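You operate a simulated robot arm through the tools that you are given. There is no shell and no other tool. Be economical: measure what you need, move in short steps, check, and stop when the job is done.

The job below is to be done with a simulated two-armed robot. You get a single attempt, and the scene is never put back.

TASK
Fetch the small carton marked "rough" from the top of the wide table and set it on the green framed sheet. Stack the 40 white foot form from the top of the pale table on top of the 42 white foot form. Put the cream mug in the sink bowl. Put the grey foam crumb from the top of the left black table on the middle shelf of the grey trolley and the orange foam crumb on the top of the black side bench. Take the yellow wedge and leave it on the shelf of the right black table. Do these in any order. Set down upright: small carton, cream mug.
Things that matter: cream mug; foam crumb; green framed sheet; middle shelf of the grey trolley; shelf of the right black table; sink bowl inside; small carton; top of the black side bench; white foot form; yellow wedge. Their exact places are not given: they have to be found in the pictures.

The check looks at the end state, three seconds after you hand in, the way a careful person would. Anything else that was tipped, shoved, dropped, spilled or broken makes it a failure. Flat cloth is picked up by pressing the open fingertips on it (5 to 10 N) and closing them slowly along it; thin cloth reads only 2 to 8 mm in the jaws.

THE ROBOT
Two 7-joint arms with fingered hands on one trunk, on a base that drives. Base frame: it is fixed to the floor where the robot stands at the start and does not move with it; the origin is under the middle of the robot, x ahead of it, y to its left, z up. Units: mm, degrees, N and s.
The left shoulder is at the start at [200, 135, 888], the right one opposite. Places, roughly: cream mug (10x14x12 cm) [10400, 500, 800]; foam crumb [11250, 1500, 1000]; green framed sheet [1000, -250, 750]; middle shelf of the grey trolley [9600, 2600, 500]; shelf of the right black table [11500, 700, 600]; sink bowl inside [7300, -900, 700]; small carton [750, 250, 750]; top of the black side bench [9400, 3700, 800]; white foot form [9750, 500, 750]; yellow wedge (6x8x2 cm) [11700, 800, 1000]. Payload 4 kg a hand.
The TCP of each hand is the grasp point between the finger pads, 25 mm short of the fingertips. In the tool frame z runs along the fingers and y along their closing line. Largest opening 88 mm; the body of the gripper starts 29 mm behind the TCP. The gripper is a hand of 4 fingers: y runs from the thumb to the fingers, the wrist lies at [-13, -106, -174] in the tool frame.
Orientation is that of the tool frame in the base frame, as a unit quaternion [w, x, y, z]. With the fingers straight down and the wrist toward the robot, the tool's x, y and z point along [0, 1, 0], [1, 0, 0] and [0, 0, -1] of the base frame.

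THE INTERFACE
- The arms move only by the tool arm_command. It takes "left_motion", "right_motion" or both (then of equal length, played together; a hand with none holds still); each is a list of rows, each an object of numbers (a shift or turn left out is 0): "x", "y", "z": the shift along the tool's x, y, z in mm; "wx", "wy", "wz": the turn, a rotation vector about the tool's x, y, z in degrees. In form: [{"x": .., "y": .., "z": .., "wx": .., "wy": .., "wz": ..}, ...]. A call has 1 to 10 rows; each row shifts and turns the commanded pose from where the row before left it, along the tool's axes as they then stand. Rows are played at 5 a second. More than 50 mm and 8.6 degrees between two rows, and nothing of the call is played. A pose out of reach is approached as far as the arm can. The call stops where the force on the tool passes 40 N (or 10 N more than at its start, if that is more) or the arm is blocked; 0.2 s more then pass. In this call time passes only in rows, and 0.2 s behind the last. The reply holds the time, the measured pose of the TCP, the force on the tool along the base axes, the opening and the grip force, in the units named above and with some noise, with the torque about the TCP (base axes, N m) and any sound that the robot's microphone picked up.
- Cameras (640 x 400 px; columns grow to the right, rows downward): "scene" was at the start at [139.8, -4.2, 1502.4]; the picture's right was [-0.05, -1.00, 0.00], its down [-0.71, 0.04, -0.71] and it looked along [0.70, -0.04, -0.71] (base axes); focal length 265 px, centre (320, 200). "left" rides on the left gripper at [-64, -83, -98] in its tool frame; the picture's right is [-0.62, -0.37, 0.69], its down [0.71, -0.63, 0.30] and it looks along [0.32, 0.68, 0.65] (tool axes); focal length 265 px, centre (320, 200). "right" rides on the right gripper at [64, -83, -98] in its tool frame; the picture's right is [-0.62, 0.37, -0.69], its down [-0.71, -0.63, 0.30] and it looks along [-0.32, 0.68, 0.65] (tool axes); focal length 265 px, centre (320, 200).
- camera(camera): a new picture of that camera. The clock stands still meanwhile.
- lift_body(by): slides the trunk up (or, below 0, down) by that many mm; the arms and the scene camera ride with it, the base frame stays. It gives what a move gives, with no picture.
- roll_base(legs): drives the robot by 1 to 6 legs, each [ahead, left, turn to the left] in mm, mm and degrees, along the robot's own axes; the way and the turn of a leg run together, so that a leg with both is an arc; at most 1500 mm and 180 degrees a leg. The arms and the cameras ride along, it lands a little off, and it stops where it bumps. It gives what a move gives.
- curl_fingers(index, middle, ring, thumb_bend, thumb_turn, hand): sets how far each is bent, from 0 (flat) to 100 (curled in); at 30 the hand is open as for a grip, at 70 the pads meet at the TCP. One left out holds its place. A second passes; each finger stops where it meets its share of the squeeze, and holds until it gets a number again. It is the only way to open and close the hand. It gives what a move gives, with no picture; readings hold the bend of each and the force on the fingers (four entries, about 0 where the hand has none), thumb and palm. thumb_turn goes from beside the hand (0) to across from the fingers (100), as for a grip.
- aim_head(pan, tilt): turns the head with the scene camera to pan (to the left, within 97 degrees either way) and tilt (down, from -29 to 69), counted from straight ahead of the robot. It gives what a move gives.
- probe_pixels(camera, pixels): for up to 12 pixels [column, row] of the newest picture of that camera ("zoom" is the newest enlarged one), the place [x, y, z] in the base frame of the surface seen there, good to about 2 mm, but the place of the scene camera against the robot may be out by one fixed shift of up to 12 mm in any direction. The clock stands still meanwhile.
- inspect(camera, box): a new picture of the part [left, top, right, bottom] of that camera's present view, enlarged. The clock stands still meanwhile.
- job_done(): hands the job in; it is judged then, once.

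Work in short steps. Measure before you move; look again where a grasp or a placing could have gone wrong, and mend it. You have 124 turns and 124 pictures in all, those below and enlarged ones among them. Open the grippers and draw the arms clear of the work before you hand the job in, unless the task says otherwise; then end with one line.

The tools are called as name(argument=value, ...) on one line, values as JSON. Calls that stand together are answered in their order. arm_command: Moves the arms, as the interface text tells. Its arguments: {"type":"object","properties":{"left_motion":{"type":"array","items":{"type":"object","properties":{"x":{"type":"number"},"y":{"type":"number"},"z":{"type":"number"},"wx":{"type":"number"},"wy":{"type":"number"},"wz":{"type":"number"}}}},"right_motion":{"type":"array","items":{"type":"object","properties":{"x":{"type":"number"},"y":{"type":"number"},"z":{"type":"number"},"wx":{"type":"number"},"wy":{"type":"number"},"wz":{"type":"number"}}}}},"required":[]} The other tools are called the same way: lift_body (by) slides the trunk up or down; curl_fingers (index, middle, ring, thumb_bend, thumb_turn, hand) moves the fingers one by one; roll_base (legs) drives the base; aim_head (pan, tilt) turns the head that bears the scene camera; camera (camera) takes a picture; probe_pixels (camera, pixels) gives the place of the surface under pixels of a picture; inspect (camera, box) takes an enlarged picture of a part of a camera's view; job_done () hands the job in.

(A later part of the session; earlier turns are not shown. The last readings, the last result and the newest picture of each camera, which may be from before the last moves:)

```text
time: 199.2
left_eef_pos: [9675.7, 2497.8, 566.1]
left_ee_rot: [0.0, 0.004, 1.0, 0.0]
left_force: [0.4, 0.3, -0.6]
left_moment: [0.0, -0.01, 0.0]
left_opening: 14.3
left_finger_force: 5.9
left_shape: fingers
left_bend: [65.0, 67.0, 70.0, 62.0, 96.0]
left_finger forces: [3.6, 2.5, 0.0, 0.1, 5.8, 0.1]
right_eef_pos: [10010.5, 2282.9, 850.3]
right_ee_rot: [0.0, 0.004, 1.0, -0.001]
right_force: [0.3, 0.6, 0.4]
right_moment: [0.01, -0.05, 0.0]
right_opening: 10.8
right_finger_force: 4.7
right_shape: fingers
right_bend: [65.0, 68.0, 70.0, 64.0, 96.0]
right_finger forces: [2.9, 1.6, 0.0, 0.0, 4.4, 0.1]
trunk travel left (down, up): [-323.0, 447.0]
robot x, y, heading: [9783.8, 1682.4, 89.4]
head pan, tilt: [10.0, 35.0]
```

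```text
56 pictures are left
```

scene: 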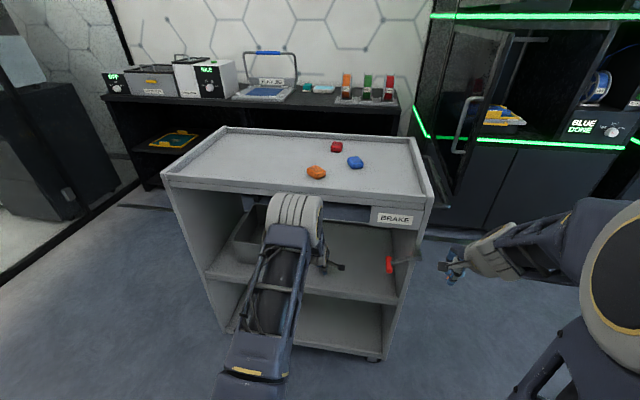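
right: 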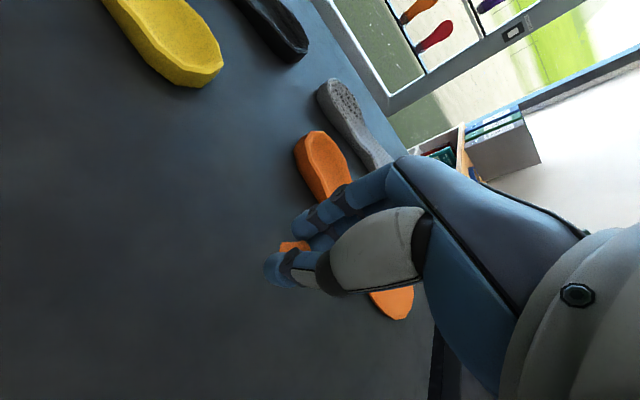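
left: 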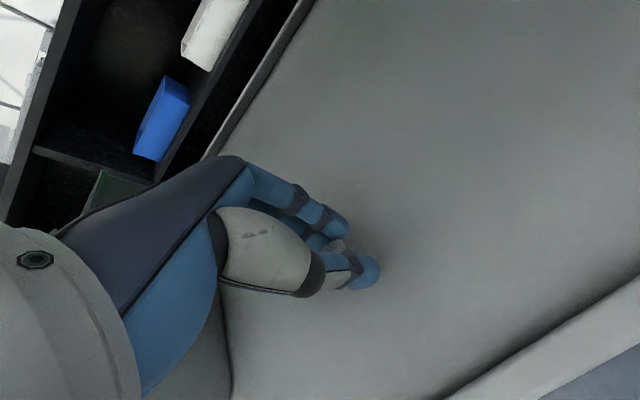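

Lower the last 8 mm and release the grey crumb.

arm_command(left_motion=[{"z": 4}, {"z": 3}, {"z": 1}])

curl_fingers(hand="left", index=48, middle=48, ring=48, thumb_bend=48)

arm_command(left_motion=[{"z": -15}, {"z": -35}, {"y": -45}, {"y": -45}, {"y": -45}, {"y": -45}, {"y": -45}])

camera(camera="left")

inspect(camera="scene", box=[200, 180, 440, 330])

```text
time: 200.0
left_eef_pos: [9675.4, 2498.2, 557.8]
left_ee_rot: [0.0, 0.005, 1.0, 0.0]
left_force: [-0.4, -0.3, 1.5]
left_moment: [-0.02, 0.0, -0.02]
left_opening: 14.2
left_finger_force: 5.6
left_shape: fingers
left_bend: [65.0, 67.0, 70.0, 63.0, 96.0]
left_finger forces: [3.6, 2.3, 0.0, 0.0, 6.0, 0.0]
right_eef_pos: [10009.9, 2284.0, 848.8]
right_ee_rot: [0.0, 0.004, 1.0, 0.0]
right_force: [0.3, 0.4, 0.0]
right_moment: [-0.03, 0.03, 0.0]
right_opening: 10.8
right_finger_force: 4.1
right_shape: fingers
right_bend: [65.0, 68.0, 70.0, 64.0, 96.0]
right_finger forces: [2.9, 1.6, 0.0, 0.0, 4.5, 0.0]
trunk travel left (down, up): [-323.0, 447.0]
robot x, y, heading: [9786.7, 1685.1, 89.3]
head pan, tilt: [10.0, 35.0]
```

```text
time: 201.0
left_eef_pos: [9673.6, 2498.4, 558.0]
left_ee_rot: [0.0, 0.005, 1.0, 0.002]
left_force: [0.3, -1.5, 5.6]
left_moment: [0.13, 0.06, 0.03]
left_opening: 45.6
left_finger_force: 3.6
left_shape: fingers
left_bend: [48.0, 50.0, 48.0, 48.0, 97.0]
left_finger forces: [0.0, 6.3, 0.0, 0.0, 0.1, 0.0]
right_eef_pos: [10010.4, 2282.9, 848.5]
right_ee_rot: [-0.001, 0.003, 1.0, 0.0]
right_force: [0.5, -0.7, 0.4]
right_moment: [0.0, 0.01, 0.01]
right_opening: 10.7
right_finger_force: 4.4
right_shape: fingers
right_bend: [65.0, 68.0, 70.0, 64.0, 96.0]
right_finger forces: [2.9, 1.6, 0.0, 0.0, 4.4, 0.0]
trunk travel left (down, up): [-323.0, 447.0]
robot x, y, heading: [9784.8, 1679.5, 89.4]
head pan, tilt: [10.0, 35.0]
```

```text
time: 202.6
left_eef_pos: [9671.8, 2271.4, 607.0]
left_ee_rot: [0.001, 0.005, 1.0, 0.0]
left_force: [-0.2, -0.3, -0.2]
left_moment: [0.0, -0.03, 0.01]
left_opening: 45.7
left_finger_force: 0.1
left_shape: fingers
left_bend: [48.0, 48.0, 48.0, 48.0, 97.0]
left_finger forces: [0.1, 0.0, 0.0, 0.0, 0.1, 0.0]
right_eef_pos: [10010.3, 2284.9, 849.4]
right_ee_rot: [0.001, 0.003, 1.0, -0.001]
right_force: [0.3, -0.1, 0.5]
right_moment: [0.0, 0.02, 0.03]
right_opening: 11.0
right_finger_force: 4.9
right_shape: fingers
right_bend: [65.0, 68.0, 70.0, 64.0, 96.0]
right_finger forces: [2.9, 1.6, 0.0, 0.0, 4.5, 0.1]
trunk travel left (down, up): [-323.0, 447.0]
robot x, y, heading: [9786.0, 1679.7, 89.6]
head pan, tilt: [10.0, 35.0]
```

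```text
55 pictures are left
```

left: 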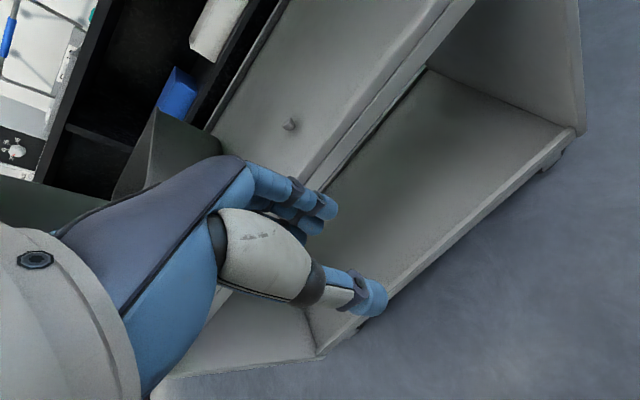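

```text
2.67 times, centred on (320, 255) of scene
```

zoom: 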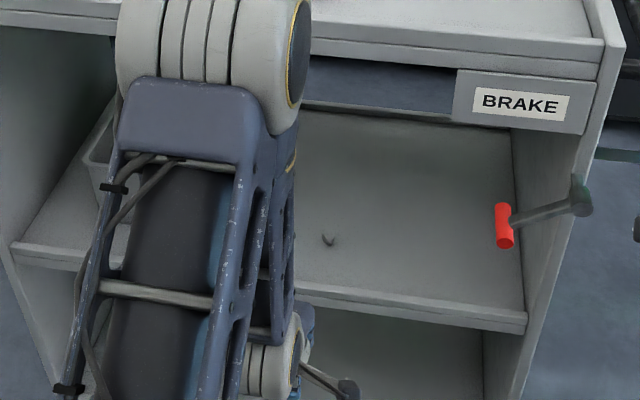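

Grey crumb is on the middle shelf. Now look at the side bench for a free spot.

inspect(camera="scene", box=[90, 40, 420, 190])

probe_pixels(camera="zoom", pixels=[[280, 125], [380, 125], [440, 128], [480, 130], [590, 135], [280, 112], [440, 112], [45, 122], [450, 100], [30, 110], [300, 120], [600, 105]])

```text
1.94 times, centred on (255, 115) of scene
```

zoom: 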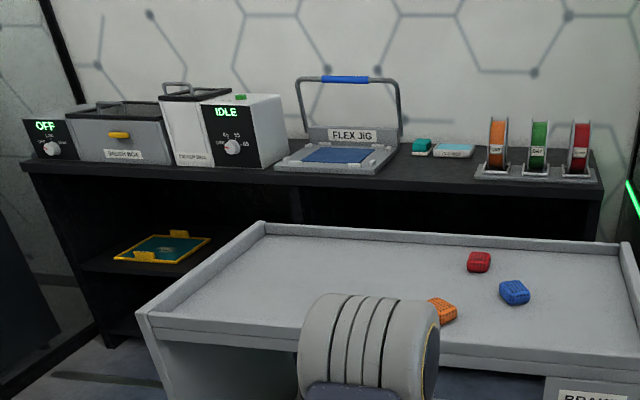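

```text
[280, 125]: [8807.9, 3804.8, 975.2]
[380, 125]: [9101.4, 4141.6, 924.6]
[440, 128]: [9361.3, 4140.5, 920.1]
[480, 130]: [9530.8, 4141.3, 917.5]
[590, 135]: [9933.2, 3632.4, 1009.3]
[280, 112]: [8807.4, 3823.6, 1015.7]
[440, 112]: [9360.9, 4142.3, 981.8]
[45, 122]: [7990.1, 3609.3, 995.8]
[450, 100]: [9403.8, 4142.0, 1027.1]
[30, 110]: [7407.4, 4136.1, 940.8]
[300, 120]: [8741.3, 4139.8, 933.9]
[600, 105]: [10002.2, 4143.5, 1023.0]
```

probe_pixels(camera="zoom", pixels=[[430, 165], [430, 175], [430, 182], [430, 188], [455, 170], [475, 175], [400, 165], [375, 172], [600, 188], [280, 172], [20, 162], [160, 172]])

```text
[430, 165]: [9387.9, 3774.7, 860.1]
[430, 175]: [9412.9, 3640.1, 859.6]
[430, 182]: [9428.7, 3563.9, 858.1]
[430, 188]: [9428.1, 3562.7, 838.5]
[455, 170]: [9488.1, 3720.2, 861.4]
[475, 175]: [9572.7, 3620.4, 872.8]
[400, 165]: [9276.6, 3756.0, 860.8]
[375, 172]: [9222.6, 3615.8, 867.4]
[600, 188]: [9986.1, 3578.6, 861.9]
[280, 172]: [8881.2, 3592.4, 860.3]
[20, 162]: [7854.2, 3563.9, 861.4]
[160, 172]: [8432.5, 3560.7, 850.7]
```

Target spot on the bench: (9370,3650), top z≈850. I raise the body and left hand, go around the trolley's left side and turn to face the spot.

lift_body(by=250)

arm_command(left_motion=[{"z": -45}, {"z": -45}, {"z": -45}, {"z": -45}, {"z": -45}])

roll_base(legs=[[0, 985, 0]])

aim_head(pan=-10, tilt=40)

camera(camera="scene")

```text
time: 205.2
left_eef_pos: [9670.6, 2272.9, 857.0]
left_ee_rot: [0.0, 0.005, 1.0, -0.001]
left_force: [-0.4, 0.3, -0.1]
left_moment: [-0.03, 0.02, -0.02]
left_opening: 45.7
left_finger_force: 0.1
left_shape: fingers
left_bend: [48.0, 48.0, 48.0, 48.0, 97.0]
left_finger forces: [0.0, 0.1, 0.0, 0.1, 0.0, 0.0]
right_eef_pos: [10010.3, 2284.3, 1098.9]
right_ee_rot: [0.0, 0.004, 1.0, -0.001]
right_force: [0.2, -0.8, -0.3]
right_moment: [0.02, 0.03, 0.01]
right_opening: 10.9
right_finger_force: 4.5
right_shape: fingers
right_bend: [65.0, 68.0, 70.0, 64.0, 96.0]
right_finger forces: [2.9, 1.5, 0.1, 0.0, 4.5, 0.0]
trunk travel left (down, up): [-573.0, 197.0]
robot x, y, heading: [9779.9, 1684.2, 89.4]
head pan, tilt: [10.0, 35.0]
```

```text
time: 206.4
left_eef_pos: [9671.3, 2271.4, 1082.4]
left_ee_rot: [0.0, 0.005, 1.0, -0.001]
left_force: [-0.5, 0.1, -0.2]
left_moment: [0.04, -0.02, 0.01]
left_opening: 45.8
left_finger_force: 0.1
left_shape: fingers
left_bend: [48.0, 48.0, 48.0, 48.0, 97.0]
left_finger forces: [0.1, 0.0, 0.1, 0.1, 0.0, 0.1]
right_eef_pos: [10010.8, 2284.6, 1099.4]
right_ee_rot: [0.0, 0.004, 1.0, -0.001]
right_force: [0.4, 0.3, -0.6]
right_moment: [0.01, -0.02, 0.03]
right_opening: 11.0
right_finger_force: 5.3
right_shape: fingers
right_bend: [65.0, 68.0, 70.0, 64.0, 96.0]
right_finger forces: [2.9, 1.6, 0.0, 0.0, 4.5, 0.0]
trunk travel left (down, up): [-573.0, 197.0]
robot x, y, heading: [9783.6, 1686.0, 89.4]
head pan, tilt: [10.0, 35.0]
```

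```text
time: 210.6
left_eef_pos: [8820.6, 2285.2, 1081.1]
left_ee_rot: [0.0, -0.01, 1.0, -0.001]
left_force: [0.4, -0.6, 0.2]
left_moment: [-0.04, 0.02, 0.03]
left_opening: 45.7
left_finger_force: 0.2
left_shape: fingers
left_bend: [48.0, 48.0, 48.0, 48.0, 98.0]
left_finger forces: [0.0, 0.0, 0.1, 0.0, 0.1, 0.0]
right_eef_pos: [9160.7, 2307.3, 1098.5]
right_ee_rot: [-0.001, -0.011, 1.0, -0.002]
right_force: [-0.3, 0.4, 0.4]
right_moment: [0.02, 0.0, 0.0]
right_opening: 10.9
right_finger_force: 4.9
right_shape: fingers
right_bend: [65.0, 68.0, 70.0, 64.0, 96.0]
right_finger forces: [2.8, 1.8, 0.1, 0.0, 4.6, 0.0]
trunk travel left (down, up): [-573.0, 197.0]
robot x, y, heading: [8947.6, 1697.8, 91.2]
head pan, tilt: [10.0, 35.0]
stopped in leg 1: the robot was blocked; the commanded pose is now the measured one
```

```text
time: 211.5
left_eef_pos: [8821.4, 2284.1, 1082.1]
left_ee_rot: [0.001, -0.01, 1.0, -0.001]
left_force: [0.0, -0.6, 0.5]
left_moment: [-0.01, -0.04, 0.03]
left_opening: 45.6
left_finger_force: 0.0
left_shape: fingers
left_bend: [48.0, 48.0, 48.0, 48.0, 98.0]
left_finger forces: [0.1, 0.0, 0.0, 0.0, 0.0, 0.0]
right_eef_pos: [9160.9, 2307.8, 1098.3]
right_ee_rot: [-0.001, -0.011, 1.0, -0.002]
right_force: [0.2, -0.7, -0.1]
right_moment: [-0.04, 0.06, 0.0]
right_opening: 10.6
right_finger_force: 4.3
right_shape: fingers
right_bend: [65.0, 68.0, 70.0, 64.0, 96.0]
right_finger forces: [2.9, 1.7, 0.0, 0.1, 4.6, 0.0]
trunk travel left (down, up): [-573.0, 197.0]
robot x, y, heading: [8954.1, 1701.5, 91.3]
head pan, tilt: [-10.0, 40.0]
```

```text
52 pictures are left
```

scene: 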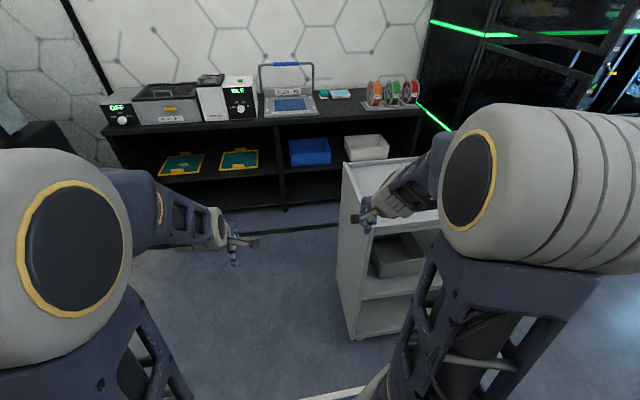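

I touched the door leaf's end (x≈8640) with the base's side. Ease away, go ahead, then left, then forward past the trolley.

roll_base(legs=[[0, -40, -1.3], [310, 0, 0], [0, 215, 0]])

aim_head(pan=97, tilt=30)

camera(camera="scene")

```text
time: 215.3
left_eef_pos: [8649.4, 2587.1, 1081.7]
left_ee_rot: [0.0, -0.002, 1.0, 0.0]
left_force: [-0.1, -0.6, -1.0]
left_moment: [-0.01, 0.04, 0.0]
left_opening: 45.7
left_finger_force: 0.1
left_shape: fingers
left_bend: [48.0, 48.0, 48.0, 48.0, 98.0]
left_finger forces: [0.0, 0.0, 0.0, 0.0, 0.0, 0.1]
right_eef_pos: [8988.7, 2605.4, 1099.1]
right_ee_rot: [0.0, -0.004, 1.0, -0.002]
right_force: [-0.2, 0.4, 1.3]
right_moment: [-0.01, 0.0, 0.03]
right_opening: 10.9
right_finger_force: 4.2
right_shape: fingers
right_bend: [65.0, 68.0, 70.0, 64.0, 96.0]
right_finger forces: [3.0, 1.7, 0.1, 0.1, 4.5, 0.0]
trunk travel left (down, up): [-573.0, 197.0]
robot x, y, heading: [8774.6, 1997.0, 90.6]
head pan, tilt: [-10.0, 40.0]
```

```text
time: 217.1
left_eef_pos: [8648.9, 2588.3, 1081.4]
left_ee_rot: [0.0, -0.002, 1.0, 0.0]
left_force: [0.3, 0.1, -0.2]
left_moment: [-0.01, -0.01, 0.01]
left_opening: 45.6
left_finger_force: 0.1
left_shape: fingers
left_bend: [48.0, 48.0, 48.0, 48.0, 98.0]
left_finger forces: [0.0, 0.1, 0.0, 0.0, 0.0, 0.1]
right_eef_pos: [8989.0, 2606.1, 1098.2]
right_ee_rot: [-0.001, -0.004, 1.0, -0.002]
right_force: [0.8, 0.4, 0.0]
right_moment: [0.02, 0.0, 0.02]
right_opening: 10.7
right_finger_force: 4.2
right_shape: fingers
right_bend: [65.0, 68.0, 70.0, 64.0, 96.0]
right_finger forces: [2.8, 1.7, 0.0, 0.0, 4.5, 0.1]
trunk travel left (down, up): [-573.0, 197.0]
robot x, y, heading: [8772.8, 2001.3, 90.3]
head pan, tilt: [97.0, 30.0]
```

```text
51 pictures are left
```

scene: 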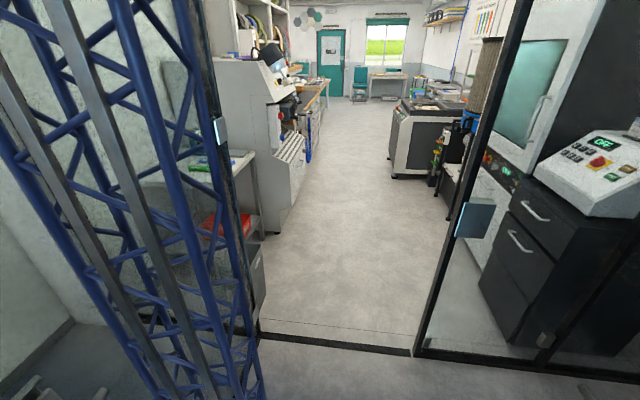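

Clear. Go ahead to y≈2950 and turn right 24° toward the target spot.

roll_base(legs=[[950, 0, 0], [0, 0, -25]])

aim_head(pan=-10, tilt=45)

camera(camera="scene")

```text
time: 223.4
left_eef_pos: [8887.8, 3535.8, 1082.4]
left_ee_rot: [0.0, 0.208, 0.978, -0.002]
left_force: [0.4, -0.3, -0.3]
left_moment: [0.01, 0.04, -0.03]
left_opening: 45.6
left_finger_force: 0.0
left_shape: fingers
left_bend: [48.0, 48.0, 48.0, 48.0, 98.0]
left_finger forces: [0.0, 0.0, 0.0, 0.0, 0.0, 0.1]
right_eef_pos: [9202.5, 3412.7, 1098.3]
right_ee_rot: [-0.001, 0.207, 0.978, -0.002]
right_force: [0.2, 0.0, 0.3]
right_moment: [0.01, 0.0, -0.02]
right_opening: 10.6
right_finger_force: 3.9
right_shape: fingers
right_bend: [65.0, 68.0, 70.0, 64.0, 96.0]
right_finger forces: [2.7, 1.6, 0.1, 0.0, 4.4, 0.1]
trunk travel left (down, up): [-573.0, 197.0]
robot x, y, heading: [8758.1, 2948.5, 66.2]
head pan, tilt: [97.0, 30.0]
```

```text
time: 225.2
left_eef_pos: [8886.5, 3534.4, 1080.5]
left_ee_rot: [0.0, 0.208, 0.978, 0.0]
left_force: [0.2, 0.0, 0.4]
left_moment: [0.01, 0.01, 0.03]
left_opening: 45.8
left_finger_force: 0.1
left_shape: fingers
left_bend: [48.0, 48.0, 48.0, 48.0, 98.0]
left_finger forces: [0.1, 0.1, 0.0, 0.0, 0.2, 0.1]
right_eef_pos: [9203.7, 3410.9, 1098.3]
right_ee_rot: [-0.001, 0.207, 0.978, -0.001]
right_force: [-0.3, 0.2, 0.1]
right_moment: [0.02, -0.02, -0.01]
right_opening: 10.6
right_finger_force: 4.2
right_shape: fingers
right_bend: [65.0, 68.0, 70.0, 64.0, 96.0]
right_finger forces: [2.8, 1.5, 0.0, 0.1, 4.3, 0.0]
trunk travel left (down, up): [-573.0, 197.0]
robot x, y, heading: [8758.2, 2949.8, 66.2]
head pan, tilt: [-10.0, 45.0]
```

```text
50 pictures are left
```

scene: 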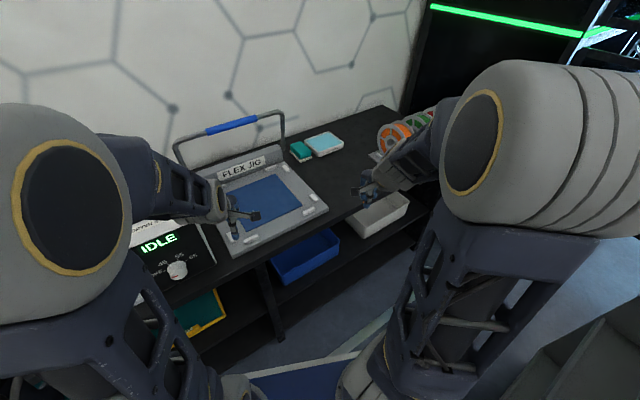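

Move the right hand over (9360,3650) and check the spot.

probe_pixels(camera="scene", pixels=[[350, 165], [345, 195], [335, 212], [328, 205], [370, 160]])

arm_command(right_motion=[{"x": -6.6, "y": 40.2, "z": 10}, {"x": -6.6, "y": 40.2, "z": 10}, {"x": -6.6, "y": 40.2, "z": 10}, {"x": -6.6, "y": 40.2, "z": 10}, {"x": -6.6, "y": 40.2, "z": 10}, {"x": -6.6, "y": 40.2, "z": 10}, {"x": -6.6, "y": 40.2, "z": 10}])

camera(camera="right")

```text
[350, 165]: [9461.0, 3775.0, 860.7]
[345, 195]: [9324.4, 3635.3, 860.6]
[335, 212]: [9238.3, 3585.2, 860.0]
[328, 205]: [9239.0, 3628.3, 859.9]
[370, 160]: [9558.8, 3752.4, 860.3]
```

```text
time: 226.8
left_eef_pos: [8886.5, 3534.4, 1081.9]
left_ee_rot: [0.001, 0.208, 0.978, 0.0]
left_force: [0.5, 0.6, -0.9]
left_moment: [0.02, -0.01, -0.01]
left_opening: 45.9
left_finger_force: 0.1
left_shape: fingers
left_bend: [48.0, 48.0, 48.0, 48.0, 98.0]
left_finger forces: [0.0, 0.1, 0.0, 0.0, 0.0, 0.1]
right_eef_pos: [9359.2, 3650.5, 1031.4]
right_ee_rot: [-0.001, 0.207, 0.978, -0.002]
right_force: [0.4, -0.5, 0.4]
right_moment: [-0.04, 0.0, 0.02]
right_opening: 10.6
right_finger_force: 4.5
right_shape: fingers
right_bend: [65.0, 68.0, 70.0, 64.0, 96.0]
right_finger forces: [2.8, 1.6, 0.1, 0.0, 4.4, 0.0]
trunk travel left (down, up): [-573.0, 197.0]
robot x, y, heading: [8755.9, 2950.6, 65.8]
head pan, tilt: [-10.0, 45.0]
```

```text
49 pictures are left
```

right: 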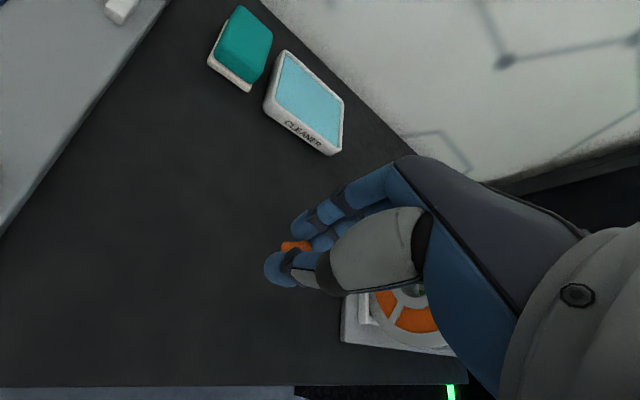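

Clear bench under the hand. Lower to TCP z≈878 (crumb on surface), release, retreat.

arm_command(right_motion=[{"z": 45}, {"z": 45}, {"z": 35}, {"z": 18}, {"z": 6}, {"z": 3}])

curl_fingers(hand="right", index=48, middle=48, ring=48, thumb_bend=48)

arm_command(right_motion=[{"z": -15}, {"z": -40}, {"z": -45}, {"z": -45}, {"y": -45, "z": -45}, {"y": -45}, {"y": -45}, {"y": -45}, {"y": -45}, {"y": -45}])

camera(camera="right")

```text
time: 228.2
left_eef_pos: [8885.5, 3533.9, 1081.1]
left_ee_rot: [-0.001, 0.209, 0.978, -0.001]
left_force: [-0.2, -0.3, 0.3]
left_moment: [0.04, -0.01, -0.01]
left_opening: 45.7
left_finger_force: 0.0
left_shape: fingers
left_bend: [48.0, 48.0, 48.0, 48.0, 98.0]
left_finger forces: [0.1, 0.0, 0.0, 0.1, 0.0, 0.0]
right_eef_pos: [9359.5, 3648.3, 877.4]
right_ee_rot: [0.0, 0.208, 0.978, 0.001]
right_force: [-1.4, -2.0, 11.4]
right_moment: [-0.22, 0.19, -0.03]
right_opening: 10.7
right_finger_force: 9.2
right_shape: fingers
right_bend: [66.0, 68.0, 70.0, 64.0, 96.0]
right_finger forces: [2.5, 1.2, 0.1, 0.1, 14.7, 0.0]
trunk travel left (down, up): [-573.0, 197.0]
robot x, y, heading: [8757.6, 2945.1, 65.8]
head pan, tilt: [-10.0, 45.0]
```

```text
time: 229.2
left_eef_pos: [8885.1, 3534.7, 1080.9]
left_ee_rot: [0.0, 0.208, 0.978, -0.001]
left_force: [0.5, -0.3, 0.4]
left_moment: [0.01, 0.0, 0.0]
left_opening: 45.7
left_finger_force: 0.1
left_shape: fingers
left_bend: [48.0, 48.0, 48.0, 48.0, 98.0]
left_finger forces: [0.1, 0.0, 0.0, 0.0, 0.0, 0.0]
right_eef_pos: [9358.8, 3648.7, 879.1]
right_ee_rot: [-0.001, 0.208, 0.978, 0.001]
right_force: [-3.3, -5.6, 28.3]
right_moment: [0.54, -0.05, 0.01]
right_opening: 36.8
right_finger_force: 14.4
right_shape: fingers
right_bend: [56.0, 51.0, 48.0, 48.0, 97.0]
right_finger forces: [22.0, 6.6, 0.1, 0.1, 0.0, 0.0]
trunk travel left (down, up): [-573.0, 197.0]
robot x, y, heading: [8758.2, 2948.4, 66.0]
head pan, tilt: [-10.0, 45.0]
```

```text
refused: row 5 steps farther than a row can; nothing moved
```

```text
48 pictures are left
```

right: 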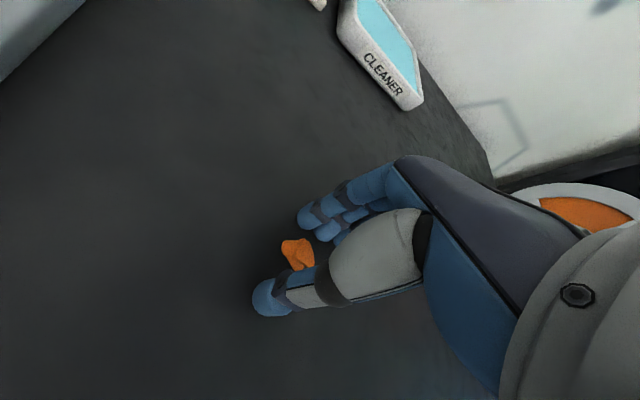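

The crumb lies on the bench between the fingers; retreat straight up then back.

arm_command(right_motion=[{"z": -15}, {"z": -40}, {"z": -45}, {"z": -45}, {"z": -45}, {"y": -45}, {"y": -45}, {"y": -45}, {"y": -45}, {"y": -45}])

camera(camera="right")

```text
time: 231.4
left_eef_pos: [8885.2, 3535.3, 1081.6]
left_ee_rot: [0.0, 0.207, 0.978, -0.001]
left_force: [0.0, 0.3, -0.5]
left_moment: [-0.05, -0.01, -0.02]
left_opening: 45.6
left_finger_force: 0.1
left_shape: fingers
left_bend: [48.0, 48.0, 48.0, 48.0, 98.0]
left_finger forces: [0.1, 0.0, 0.1, 0.1, 0.0, 0.0]
right_eef_pos: [9266.1, 3443.7, 1064.8]
right_ee_rot: [-0.002, 0.206, 0.978, -0.002]
right_force: [-0.5, 0.6, 0.0]
right_moment: [-0.02, -0.01, 0.0]
right_opening: 45.7
right_finger_force: 0.1
right_shape: fingers
right_bend: [48.0, 48.0, 48.0, 48.0, 97.0]
right_finger forces: [0.1, 0.0, 0.1, 0.1, 0.0, 0.0]
trunk travel left (down, up): [-573.0, 197.0]
robot x, y, heading: [8757.2, 2951.0, 66.3]
head pan, tilt: [-10.0, 45.0]
```

```text
47 pictures are left
```

right: 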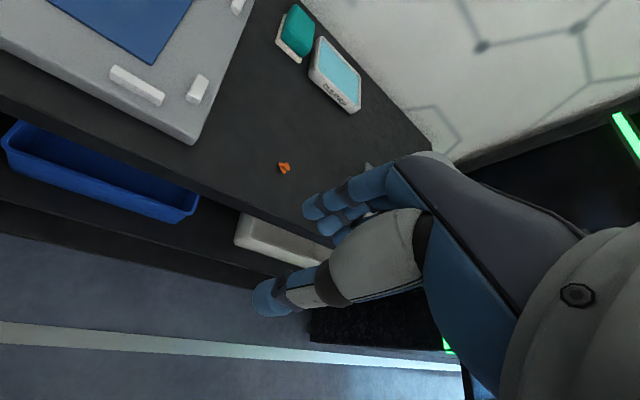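

Orange crumb is on the bench top. Now return toward the black tables, stopping to look for the wedge.

roll_base(legs=[[0, 0, 24], [-930, 0, 0], [0, 0, -90]])

roll_base(legs=[[1000, 0, 0], [650, 250, 0]])

aim_head(pan=-15, tilt=25)

camera(camera="scene")

```text
time: 241.3
left_eef_pos: [9347.9, 2146.9, 1082.6]
left_ee_rot: [0.0, 0.708, 0.706, -0.001]
left_force: [-0.8, 0.5, -0.2]
left_moment: [0.02, 0.0, 0.02]
left_opening: 45.6
left_finger_force: 0.0
left_shape: fingers
left_bend: [48.0, 48.0, 48.0, 48.0, 98.0]
left_finger forces: [0.0, 0.1, 0.0, 0.0, 0.0, 0.0]
right_eef_pos: [9417.7, 1762.2, 1064.2]
right_ee_rot: [-0.002, 0.707, 0.707, -0.001]
right_force: [0.6, -0.1, -0.4]
right_moment: [-0.01, 0.01, 0.0]
right_opening: 45.7
right_finger_force: 0.1
right_shape: fingers
right_bend: [48.0, 48.0, 48.0, 48.0, 97.0]
right_finger forces: [0.1, 0.1, 0.0, 0.0, 0.0, 0.0]
trunk travel left (down, up): [-573.0, 197.0]
robot x, y, heading: [8758.8, 2027.6, -0.2]
head pan, tilt: [-10.0, 45.0]
```

```text
time: 247.9
left_eef_pos: [10519.6, 2208.0, 1083.1]
left_ee_rot: [0.0, 0.71, 0.704, -0.001]
left_force: [0.5, -0.2, 0.0]
left_moment: [-0.03, -0.03, -0.01]
left_opening: 46.0
left_finger_force: 0.0
left_shape: fingers
left_bend: [48.0, 48.0, 48.0, 48.0, 98.0]
left_finger forces: [0.1, 0.0, 0.0, 0.1, 0.1, 0.0]
right_eef_pos: [10587.8, 1823.2, 1065.4]
right_ee_rot: [-0.002, 0.709, 0.705, 0.0]
right_force: [0.6, 0.1, -0.1]
right_moment: [-0.01, 0.0, 0.03]
right_opening: 45.8
right_finger_force: 0.1
right_shape: fingers
right_bend: [48.0, 48.0, 48.0, 48.0, 97.0]
right_finger forces: [0.0, 0.0, 0.1, 0.1, 0.0, 0.0]
trunk travel left (down, up): [-573.0, 197.0]
robot x, y, heading: [9929.4, 2091.9, -0.4]
head pan, tilt: [-10.0, 45.0]
stopped in leg 2: the robot was blocked; the commanded pose is now the measured one
```

```text
time: 248.7
left_eef_pos: [10518.8, 2209.0, 1082.1]
left_ee_rot: [0.0, 0.71, 0.704, 0.0]
left_force: [-0.1, -0.4, 0.4]
left_moment: [-0.01, -0.03, 0.0]
left_opening: 45.7
left_finger_force: 0.1
left_shape: fingers
left_bend: [48.0, 48.0, 48.0, 48.0, 98.0]
left_finger forces: [0.0, 0.1, 0.0, 0.1, 0.0, 0.1]
right_eef_pos: [10586.6, 1822.9, 1065.0]
right_ee_rot: [-0.002, 0.709, 0.705, -0.001]
right_force: [-0.3, 0.5, 0.0]
right_moment: [0.03, 0.04, 0.01]
right_opening: 46.0
right_finger_force: 0.3
right_shape: fingers
right_bend: [48.0, 48.0, 48.0, 48.0, 97.0]
right_finger forces: [0.0, 0.0, 0.0, 0.0, 0.0, 0.0]
trunk travel left (down, up): [-573.0, 197.0]
robot x, y, heading: [9931.4, 2091.3, -0.2]
head pan, tilt: [-15.0, 25.0]
```

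```text
46 pictures are left
```

scene: 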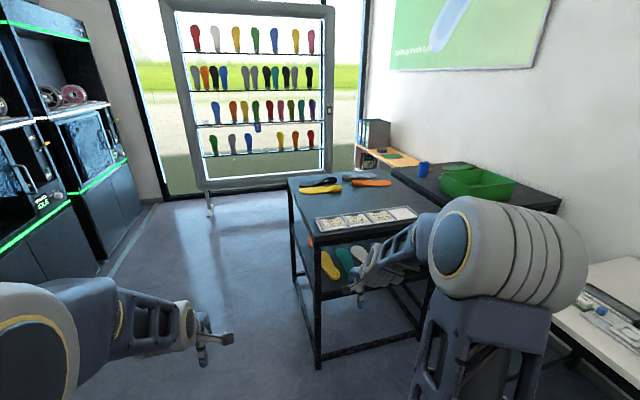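

I touched the trolley while strafing. Move away to the right and check it.

roll_base(legs=[[0, -70, 0]])

aim_head(pan=97, tilt=45)

camera(camera="scene")

```text
time: 249.7
left_eef_pos: [10518.9, 2137.9, 1081.6]
left_ee_rot: [0.0, 0.71, 0.704, 0.0]
left_force: [0.4, 0.2, -1.4]
left_moment: [-0.02, -0.02, -0.01]
left_opening: 45.7
left_finger_force: 0.0
left_shape: fingers
left_bend: [48.0, 48.0, 48.0, 48.0, 98.0]
left_finger forces: [0.1, 0.1, 0.0, 0.0, 0.0, 0.0]
right_eef_pos: [10588.0, 1751.7, 1065.3]
right_ee_rot: [-0.003, 0.708, 0.706, -0.001]
right_force: [0.3, 0.2, -0.2]
right_moment: [0.01, 0.01, -0.01]
right_opening: 45.7
right_finger_force: 0.1
right_shape: fingers
right_bend: [48.0, 48.0, 48.0, 48.0, 97.0]
right_finger forces: [0.1, 0.0, 0.1, 0.0, 0.1, 0.1]
trunk travel left (down, up): [-573.0, 197.0]
robot x, y, heading: [9930.2, 2024.1, -0.2]
head pan, tilt: [-15.0, 25.0]
```

```text
time: 251.6
left_eef_pos: [10517.4, 2138.3, 1080.5]
left_ee_rot: [-0.001, 0.71, 0.704, -0.001]
left_force: [-0.7, -0.2, 0.1]
left_moment: [0.0, 0.01, -0.02]
left_opening: 45.6
left_finger_force: 0.0
left_shape: fingers
left_bend: [48.0, 48.0, 48.0, 48.0, 98.0]
left_finger forces: [0.1, 0.0, 0.1, 0.1, 0.0, 0.1]
right_eef_pos: [10587.6, 1751.7, 1065.1]
right_ee_rot: [-0.002, 0.709, 0.705, 0.0]
right_force: [0.0, 0.5, -0.1]
right_moment: [0.0, 0.03, -0.02]
right_opening: 45.7
right_finger_force: 0.1
right_shape: fingers
right_bend: [48.0, 48.0, 48.0, 48.0, 97.0]
right_finger forces: [0.0, 0.0, 0.0, 0.1, 0.0, 0.1]
trunk travel left (down, up): [-573.0, 197.0]
robot x, y, heading: [9928.8, 2020.5, -0.4]
head pan, tilt: [97.0, 45.0]
```

```text
45 pictures are left
```

scene: 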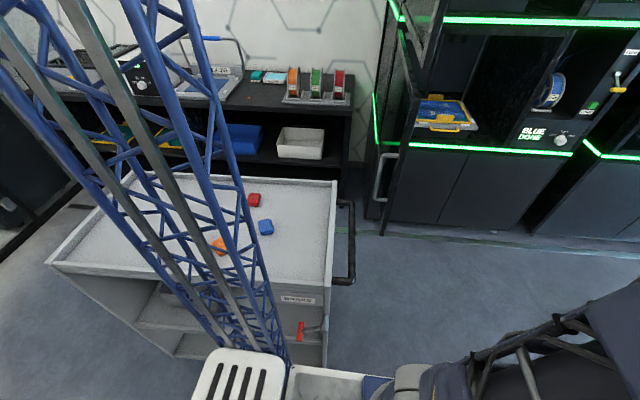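

Compare trolley position with before (front-left corner was (9234,2411), lever (9878,2359,770)).

probe_pixels(camera="scene", pixels=[[301, 330], [320, 296], [336, 182], [300, 300], [48, 263], [310, 345], [268, 227], [290, 303]])

inspect(camera="scene", box=[120, 170, 380, 370])

```text
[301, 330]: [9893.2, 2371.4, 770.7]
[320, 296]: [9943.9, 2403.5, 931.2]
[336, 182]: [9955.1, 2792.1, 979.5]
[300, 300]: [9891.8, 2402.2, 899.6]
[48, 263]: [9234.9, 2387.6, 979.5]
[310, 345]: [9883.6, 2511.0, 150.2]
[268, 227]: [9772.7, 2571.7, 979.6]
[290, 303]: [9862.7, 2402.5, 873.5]
```

```text
2.00 times, centred on (250, 270) of scene
```

zoom: 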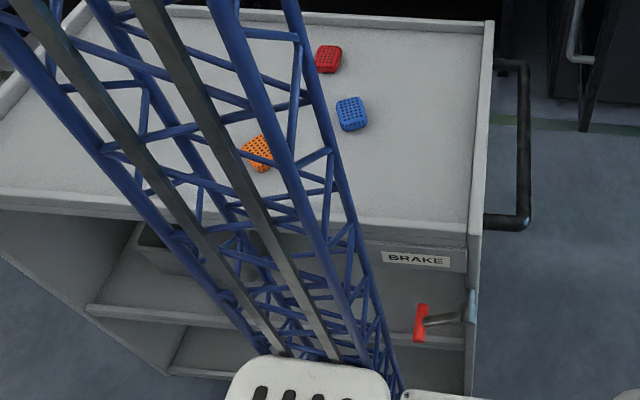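

Only negligible change. Continue around: ahead clear of the trolley, then left and ahead beside the left black table, and look right.

roll_base(legs=[[560, 0, 0], [0, 240, 0], [950, 0, 0]])

aim_head(pan=-50, tilt=30)

camera(camera="scene")

```text
time: 260.8
left_eef_pos: [12041.8, 2367.0, 1081.7]
left_ee_rot: [0.0, 0.711, 0.703, -0.001]
left_force: [0.3, -1.2, -0.1]
left_moment: [-0.03, -0.01, -0.02]
left_opening: 45.9
left_finger_force: 0.1
left_shape: fingers
left_bend: [48.0, 48.0, 48.0, 48.0, 98.0]
left_finger forces: [0.1, 0.0, 0.1, 0.0, 0.0, 0.0]
right_eef_pos: [12110.3, 1982.5, 1064.5]
right_ee_rot: [-0.002, 0.709, 0.705, -0.001]
right_force: [-0.3, 0.1, -0.1]
right_moment: [0.01, 0.01, 0.01]
right_opening: 45.8
right_finger_force: 0.0
right_shape: fingers
right_bend: [48.0, 48.0, 48.0, 48.0, 97.0]
right_finger forces: [0.0, 0.0, 0.0, 0.0, 0.0, 0.1]
trunk travel left (down, up): [-573.0, 197.0]
robot x, y, heading: [11455.1, 2252.6, -0.5]
head pan, tilt: [97.0, 45.0]
```

```text
time: 263.1
left_eef_pos: [12041.5, 2367.4, 1081.1]
left_ee_rot: [-0.001, 0.711, 0.703, -0.001]
left_force: [0.2, -0.6, -0.2]
left_moment: [0.01, -0.01, -0.01]
left_opening: 45.8
left_finger_force: 0.0
left_shape: fingers
left_bend: [48.0, 48.0, 48.0, 48.0, 98.0]
left_finger forces: [0.0, 0.0, 0.0, 0.0, 0.1, 0.0]
right_eef_pos: [12110.6, 1980.8, 1065.0]
right_ee_rot: [-0.002, 0.71, 0.704, 0.0]
right_force: [-0.7, 0.2, 0.1]
right_moment: [-0.01, -0.02, 0.01]
right_opening: 45.5
right_finger_force: 0.2
right_shape: fingers
right_bend: [48.0, 48.0, 48.0, 48.0, 97.0]
right_finger forces: [0.0, 0.0, 0.0, 0.1, 0.0, 0.1]
trunk travel left (down, up): [-573.0, 197.0]
robot x, y, heading: [11449.1, 2252.3, -0.4]
head pan, tilt: [-50.0, 30.0]
```

```text
43 pictures are left
```

scene: 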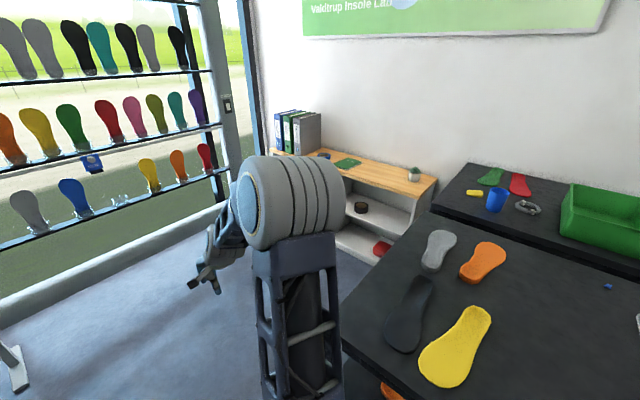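

Yellow wedge appears at (475,193). Enlarge and probe it and surrounding obstacles.

inspect(camera="scene", box=[400, 140, 640, 290])

probe_pixels(camera="scene", pixels=[[474, 193], [467, 190], [482, 193], [496, 200], [432, 212], [468, 165], [400, 193], [435, 180], [345, 335], [180, 270], [15, 360], [430, 150]])

```text
2.67 times, centred on (520, 215) of scene
```

zoom: 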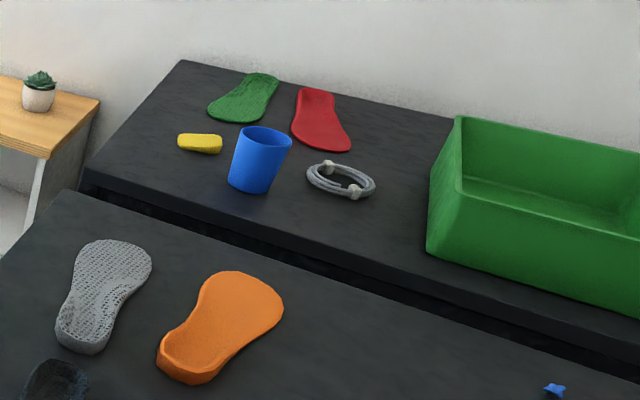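

```text
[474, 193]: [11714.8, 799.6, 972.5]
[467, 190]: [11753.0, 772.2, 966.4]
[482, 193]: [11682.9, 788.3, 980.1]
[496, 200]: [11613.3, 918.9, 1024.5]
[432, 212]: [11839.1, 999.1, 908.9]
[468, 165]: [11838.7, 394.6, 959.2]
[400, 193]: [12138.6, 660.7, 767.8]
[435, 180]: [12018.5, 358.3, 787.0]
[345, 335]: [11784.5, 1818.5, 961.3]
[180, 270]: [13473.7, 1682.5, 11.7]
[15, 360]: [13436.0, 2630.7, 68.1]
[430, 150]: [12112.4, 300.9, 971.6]
```

Wedge at (11718,790) on the right table (top z≈950). I go to its free end: drive to x≈12470, turn to face −x, strafe to y≈1060.

roll_base(legs=[[1020, 0, 0], [0, 0, -90], [0, 0, -89.5], [0, 1190, 0]])

aim_head(pan=10, tilt=45)

camera(camera="scene")

```text
time: 281.6
left_eef_pos: [11878.2, 948.0, 1082.2]
left_ee_rot: [0.0, -0.706, 0.708, 0.0]
left_force: [0.0, -0.2, -0.9]
left_moment: [0.01, 0.0, 0.01]
left_opening: 45.7
left_finger_force: 0.1
left_shape: fingers
left_bend: [48.0, 48.0, 48.0, 48.0, 98.0]
left_finger forces: [0.0, 0.1, 0.0, 0.1, 0.0, 0.0]
right_eef_pos: [11808.1, 1332.9, 1065.6]
right_ee_rot: [0.001, -0.707, 0.708, -0.002]
right_force: [-1.0, -0.7, 0.3]
right_moment: [0.0, 0.0, -0.02]
right_opening: 45.9
right_finger_force: 0.1
right_shape: fingers
right_bend: [48.0, 48.0, 48.0, 48.0, 97.0]
right_finger forces: [0.0, 0.0, 0.0, 0.0, 0.0, 0.0]
trunk travel left (down, up): [-573.0, 197.0]
robot x, y, heading: [12465.9, 1069.9, 180.1]
head pan, tilt: [-50.0, 30.0]
```

```text
time: 282.9
left_eef_pos: [11877.9, 948.1, 1081.9]
left_ee_rot: [0.001, -0.706, 0.708, -0.001]
left_force: [-0.6, 0.2, -1.9]
left_moment: [-0.05, 0.02, -0.01]
left_opening: 45.5
left_finger_force: 0.2
left_shape: fingers
left_bend: [48.0, 48.0, 48.0, 48.0, 98.0]
left_finger forces: [0.1, 0.0, 0.0, 0.1, 0.0, 0.0]
right_eef_pos: [11807.5, 1333.0, 1065.6]
right_ee_rot: [0.001, -0.707, 0.707, -0.002]
right_force: [0.4, 0.6, -0.6]
right_moment: [0.01, -0.04, 0.03]
right_opening: 45.9
right_finger_force: 0.1
right_shape: fingers
right_bend: [48.0, 48.0, 48.0, 48.0, 97.0]
right_finger forces: [0.1, 0.1, 0.0, 0.0, 0.0, 0.0]
trunk travel left (down, up): [-573.0, 197.0]
robot x, y, heading: [12464.6, 1065.3, 179.7]
head pan, tilt: [10.0, 45.0]
```

```text
41 pictures are left
```

scene: 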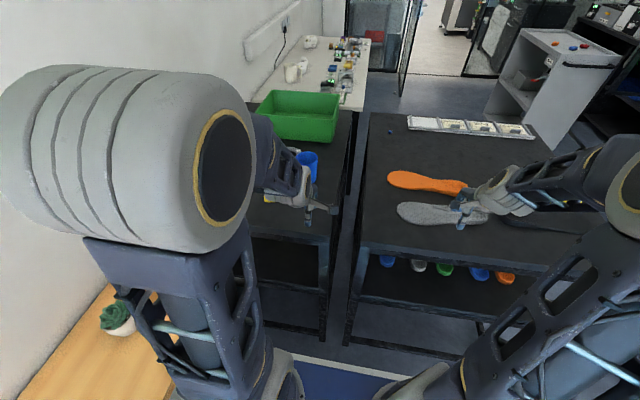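

Move the left hand above the wedge and look.

arm_command(left_motion=[{"x": 31.6, "y": 32}, {"x": 31.6, "y": 32}, {"x": 31.6, "y": 32}, {"x": 31.6, "y": 32}, {"x": 31.6, "y": 32}])

camera(camera="left")

```text
time: 284.1
left_eef_pos: [11718.4, 790.8, 1083.2]
left_ee_rot: [0.0, -0.706, 0.709, -0.002]
left_force: [0.9, 0.1, 0.9]
left_moment: [0.03, 0.01, 0.01]
left_opening: 45.6
left_finger_force: 0.0
left_shape: fingers
left_bend: [48.0, 48.0, 48.0, 48.0, 98.0]
left_finger forces: [0.1, 0.0, 0.0, 0.1, 0.1, 0.0]
right_eef_pos: [11808.3, 1333.5, 1065.5]
right_ee_rot: [0.001, -0.706, 0.708, -0.002]
right_force: [-0.1, 0.2, 0.0]
right_moment: [0.01, -0.01, 0.0]
right_opening: 45.9
right_finger_force: 0.1
right_shape: fingers
right_bend: [48.0, 48.0, 48.0, 48.0, 97.0]
right_finger forces: [0.0, 0.0, 0.1, 0.0, 0.1, 0.1]
trunk travel left (down, up): [-573.0, 197.0]
robot x, y, heading: [12469.4, 1066.5, 179.9]
head pan, tilt: [10.0, 45.0]
```

```text
40 pictures are left
```

left: 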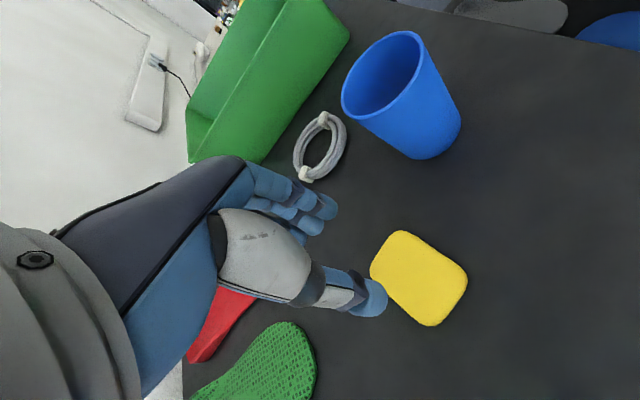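

Probe the wedge corners and heights.

probe_pixels(camera="left", pixels=[[400, 234], [374, 272], [463, 272], [428, 322], [418, 277], [400, 255], [440, 295], [390, 290], [435, 252], [490, 330], [455, 290]])

inspect(camera="left", box=[340, 210, 500, 350])

```text
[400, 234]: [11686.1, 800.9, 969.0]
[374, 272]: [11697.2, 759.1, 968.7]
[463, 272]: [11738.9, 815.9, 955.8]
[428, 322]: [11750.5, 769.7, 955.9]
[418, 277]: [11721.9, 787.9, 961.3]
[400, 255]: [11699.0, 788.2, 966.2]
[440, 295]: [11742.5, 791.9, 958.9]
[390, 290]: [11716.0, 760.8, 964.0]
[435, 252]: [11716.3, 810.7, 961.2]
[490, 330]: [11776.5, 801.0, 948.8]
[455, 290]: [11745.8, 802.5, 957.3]
```

```text
2.86 times, centred on (420, 280) of left
```

zoom: 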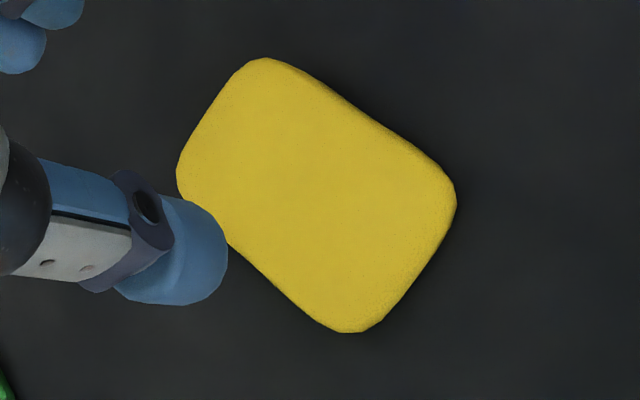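

The wedge is ~60 wide across y, long axis ~13° from x, thick end at x≈11690. Rotate the left hand +77° so it closes across the width.

arm_command(left_motion=[{"wz": 8.55}, {"wz": 8.55}, {"wz": 8.55}, {"wz": 8.55}, {"wz": 8.55}, {"wz": 8.55}, {"wz": 8.55}, {"wz": 8.55}, {"wz": 8.55}])

curl_fingers(hand="left", index=30, middle=30, ring=30, thumb_bend=30)

camera(camera="left")

```text
time: 286.1
left_eef_pos: [11717.8, 790.3, 1080.5]
left_ee_rot: [0.001, -0.112, 0.994, 0.0]
left_force: [0.1, 0.9, -0.9]
left_moment: [0.02, -0.02, 0.0]
left_opening: 45.8
left_finger_force: 0.1
left_shape: fingers
left_bend: [48.0, 48.0, 48.0, 48.0, 98.0]
left_finger forces: [0.0, 0.0, 0.0, 0.1, 0.1, 0.1]
right_eef_pos: [11807.6, 1334.5, 1065.7]
right_ee_rot: [0.001, -0.707, 0.708, -0.002]
right_force: [-0.3, 0.0, 0.3]
right_moment: [-0.02, 0.01, 0.02]
right_opening: 45.5
right_finger_force: 0.0
right_shape: fingers
right_bend: [48.0, 48.0, 48.0, 48.0, 97.0]
right_finger forces: [0.0, 0.0, 0.1, 0.1, 0.0, 0.0]
trunk travel left (down, up): [-573.0, 197.0]
robot x, y, heading: [12465.4, 1063.4, 179.9]
head pan, tilt: [10.0, 45.0]
```

```text
time: 287.1
left_eef_pos: [11717.8, 789.5, 1080.7]
left_ee_rot: [0.001, -0.112, 0.994, 0.0]
left_force: [-0.4, -0.3, -0.2]
left_moment: [0.0, 0.03, 0.01]
left_opening: 84.5
left_finger_force: 0.0
left_shape: fingers
left_bend: [30.0, 30.0, 30.0, 30.0, 98.0]
left_finger forces: [0.0, 0.0, 0.0, 0.1, 0.1, 0.0]
right_eef_pos: [11807.5, 1332.6, 1065.9]
right_ee_rot: [0.0, -0.707, 0.707, -0.002]
right_force: [0.0, -0.1, -0.7]
right_moment: [-0.03, 0.01, 0.01]
right_opening: 45.8
right_finger_force: 0.2
right_shape: fingers
right_bend: [48.0, 48.0, 48.0, 48.0, 97.0]
right_finger forces: [0.0, 0.0, 0.0, 0.1, 0.0, 0.0]
trunk travel left (down, up): [-573.0, 197.0]
robot x, y, heading: [12466.6, 1067.6, 179.8]
head pan, tilt: [10.0, 45.0]
```

```text
38 pictures are left
```

left: 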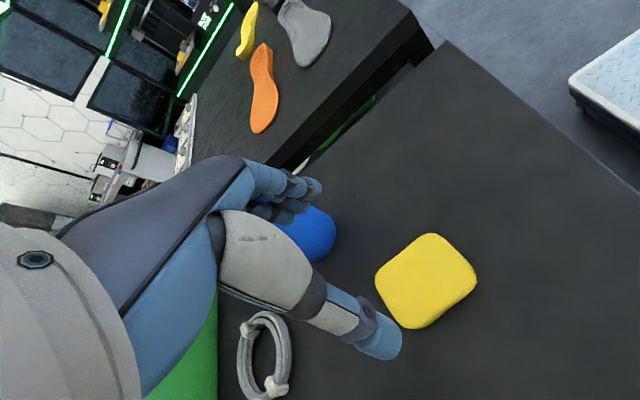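

Re-measure the wedge from this view before descending.

probe_pixels(camera="left", pixels=[[432, 237], [472, 280], [410, 325], [380, 280], [425, 282], [408, 257], [440, 305], [455, 258], [395, 303]])

```text
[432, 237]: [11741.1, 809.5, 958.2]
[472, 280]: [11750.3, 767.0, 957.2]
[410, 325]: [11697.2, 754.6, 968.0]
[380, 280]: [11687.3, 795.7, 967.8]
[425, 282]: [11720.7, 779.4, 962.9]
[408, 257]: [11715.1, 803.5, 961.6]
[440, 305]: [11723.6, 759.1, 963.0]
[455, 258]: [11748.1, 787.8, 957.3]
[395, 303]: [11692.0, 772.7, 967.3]
```

Centre ≈(11718,782). Align and descend to z≈977, then close.

arm_command(left_motion=[{"x": 5, "y": -7, "z": 40}, {"z": 40}, {"z": 15}, {"z": 7}])

camera(camera="left")

```text
time: 288.1
left_eef_pos: [11713.4, 782.4, 978.1]
left_ee_rot: [0.001, -0.112, 0.994, -0.001]
left_force: [0.9, -0.7, 0.2]
left_moment: [0.02, 0.03, 0.02]
left_opening: 84.2
left_finger_force: 0.0
left_shape: fingers
left_bend: [30.0, 30.0, 30.0, 30.0, 98.0]
left_finger forces: [0.1, 0.0, 0.0, 0.0, 0.0, 0.0]
right_eef_pos: [11808.1, 1333.2, 1065.3]
right_ee_rot: [0.0, -0.707, 0.708, -0.002]
right_force: [-0.4, -0.3, -0.3]
right_moment: [0.02, 0.0, 0.01]
right_opening: 45.8
right_finger_force: 0.0
right_shape: fingers
right_bend: [48.0, 48.0, 48.0, 48.0, 97.0]
right_finger forces: [0.0, 0.0, 0.1, 0.0, 0.0, 0.0]
trunk travel left (down, up): [-573.0, 197.0]
robot x, y, heading: [12465.6, 1065.4, 180.0]
head pan, tilt: [10.0, 45.0]
```

```text
37 pictures are left
```

left: 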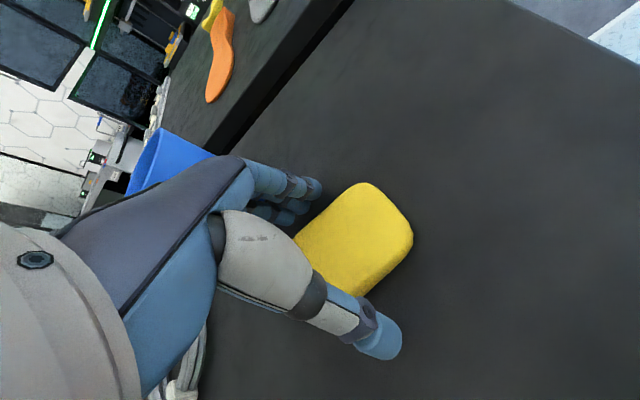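

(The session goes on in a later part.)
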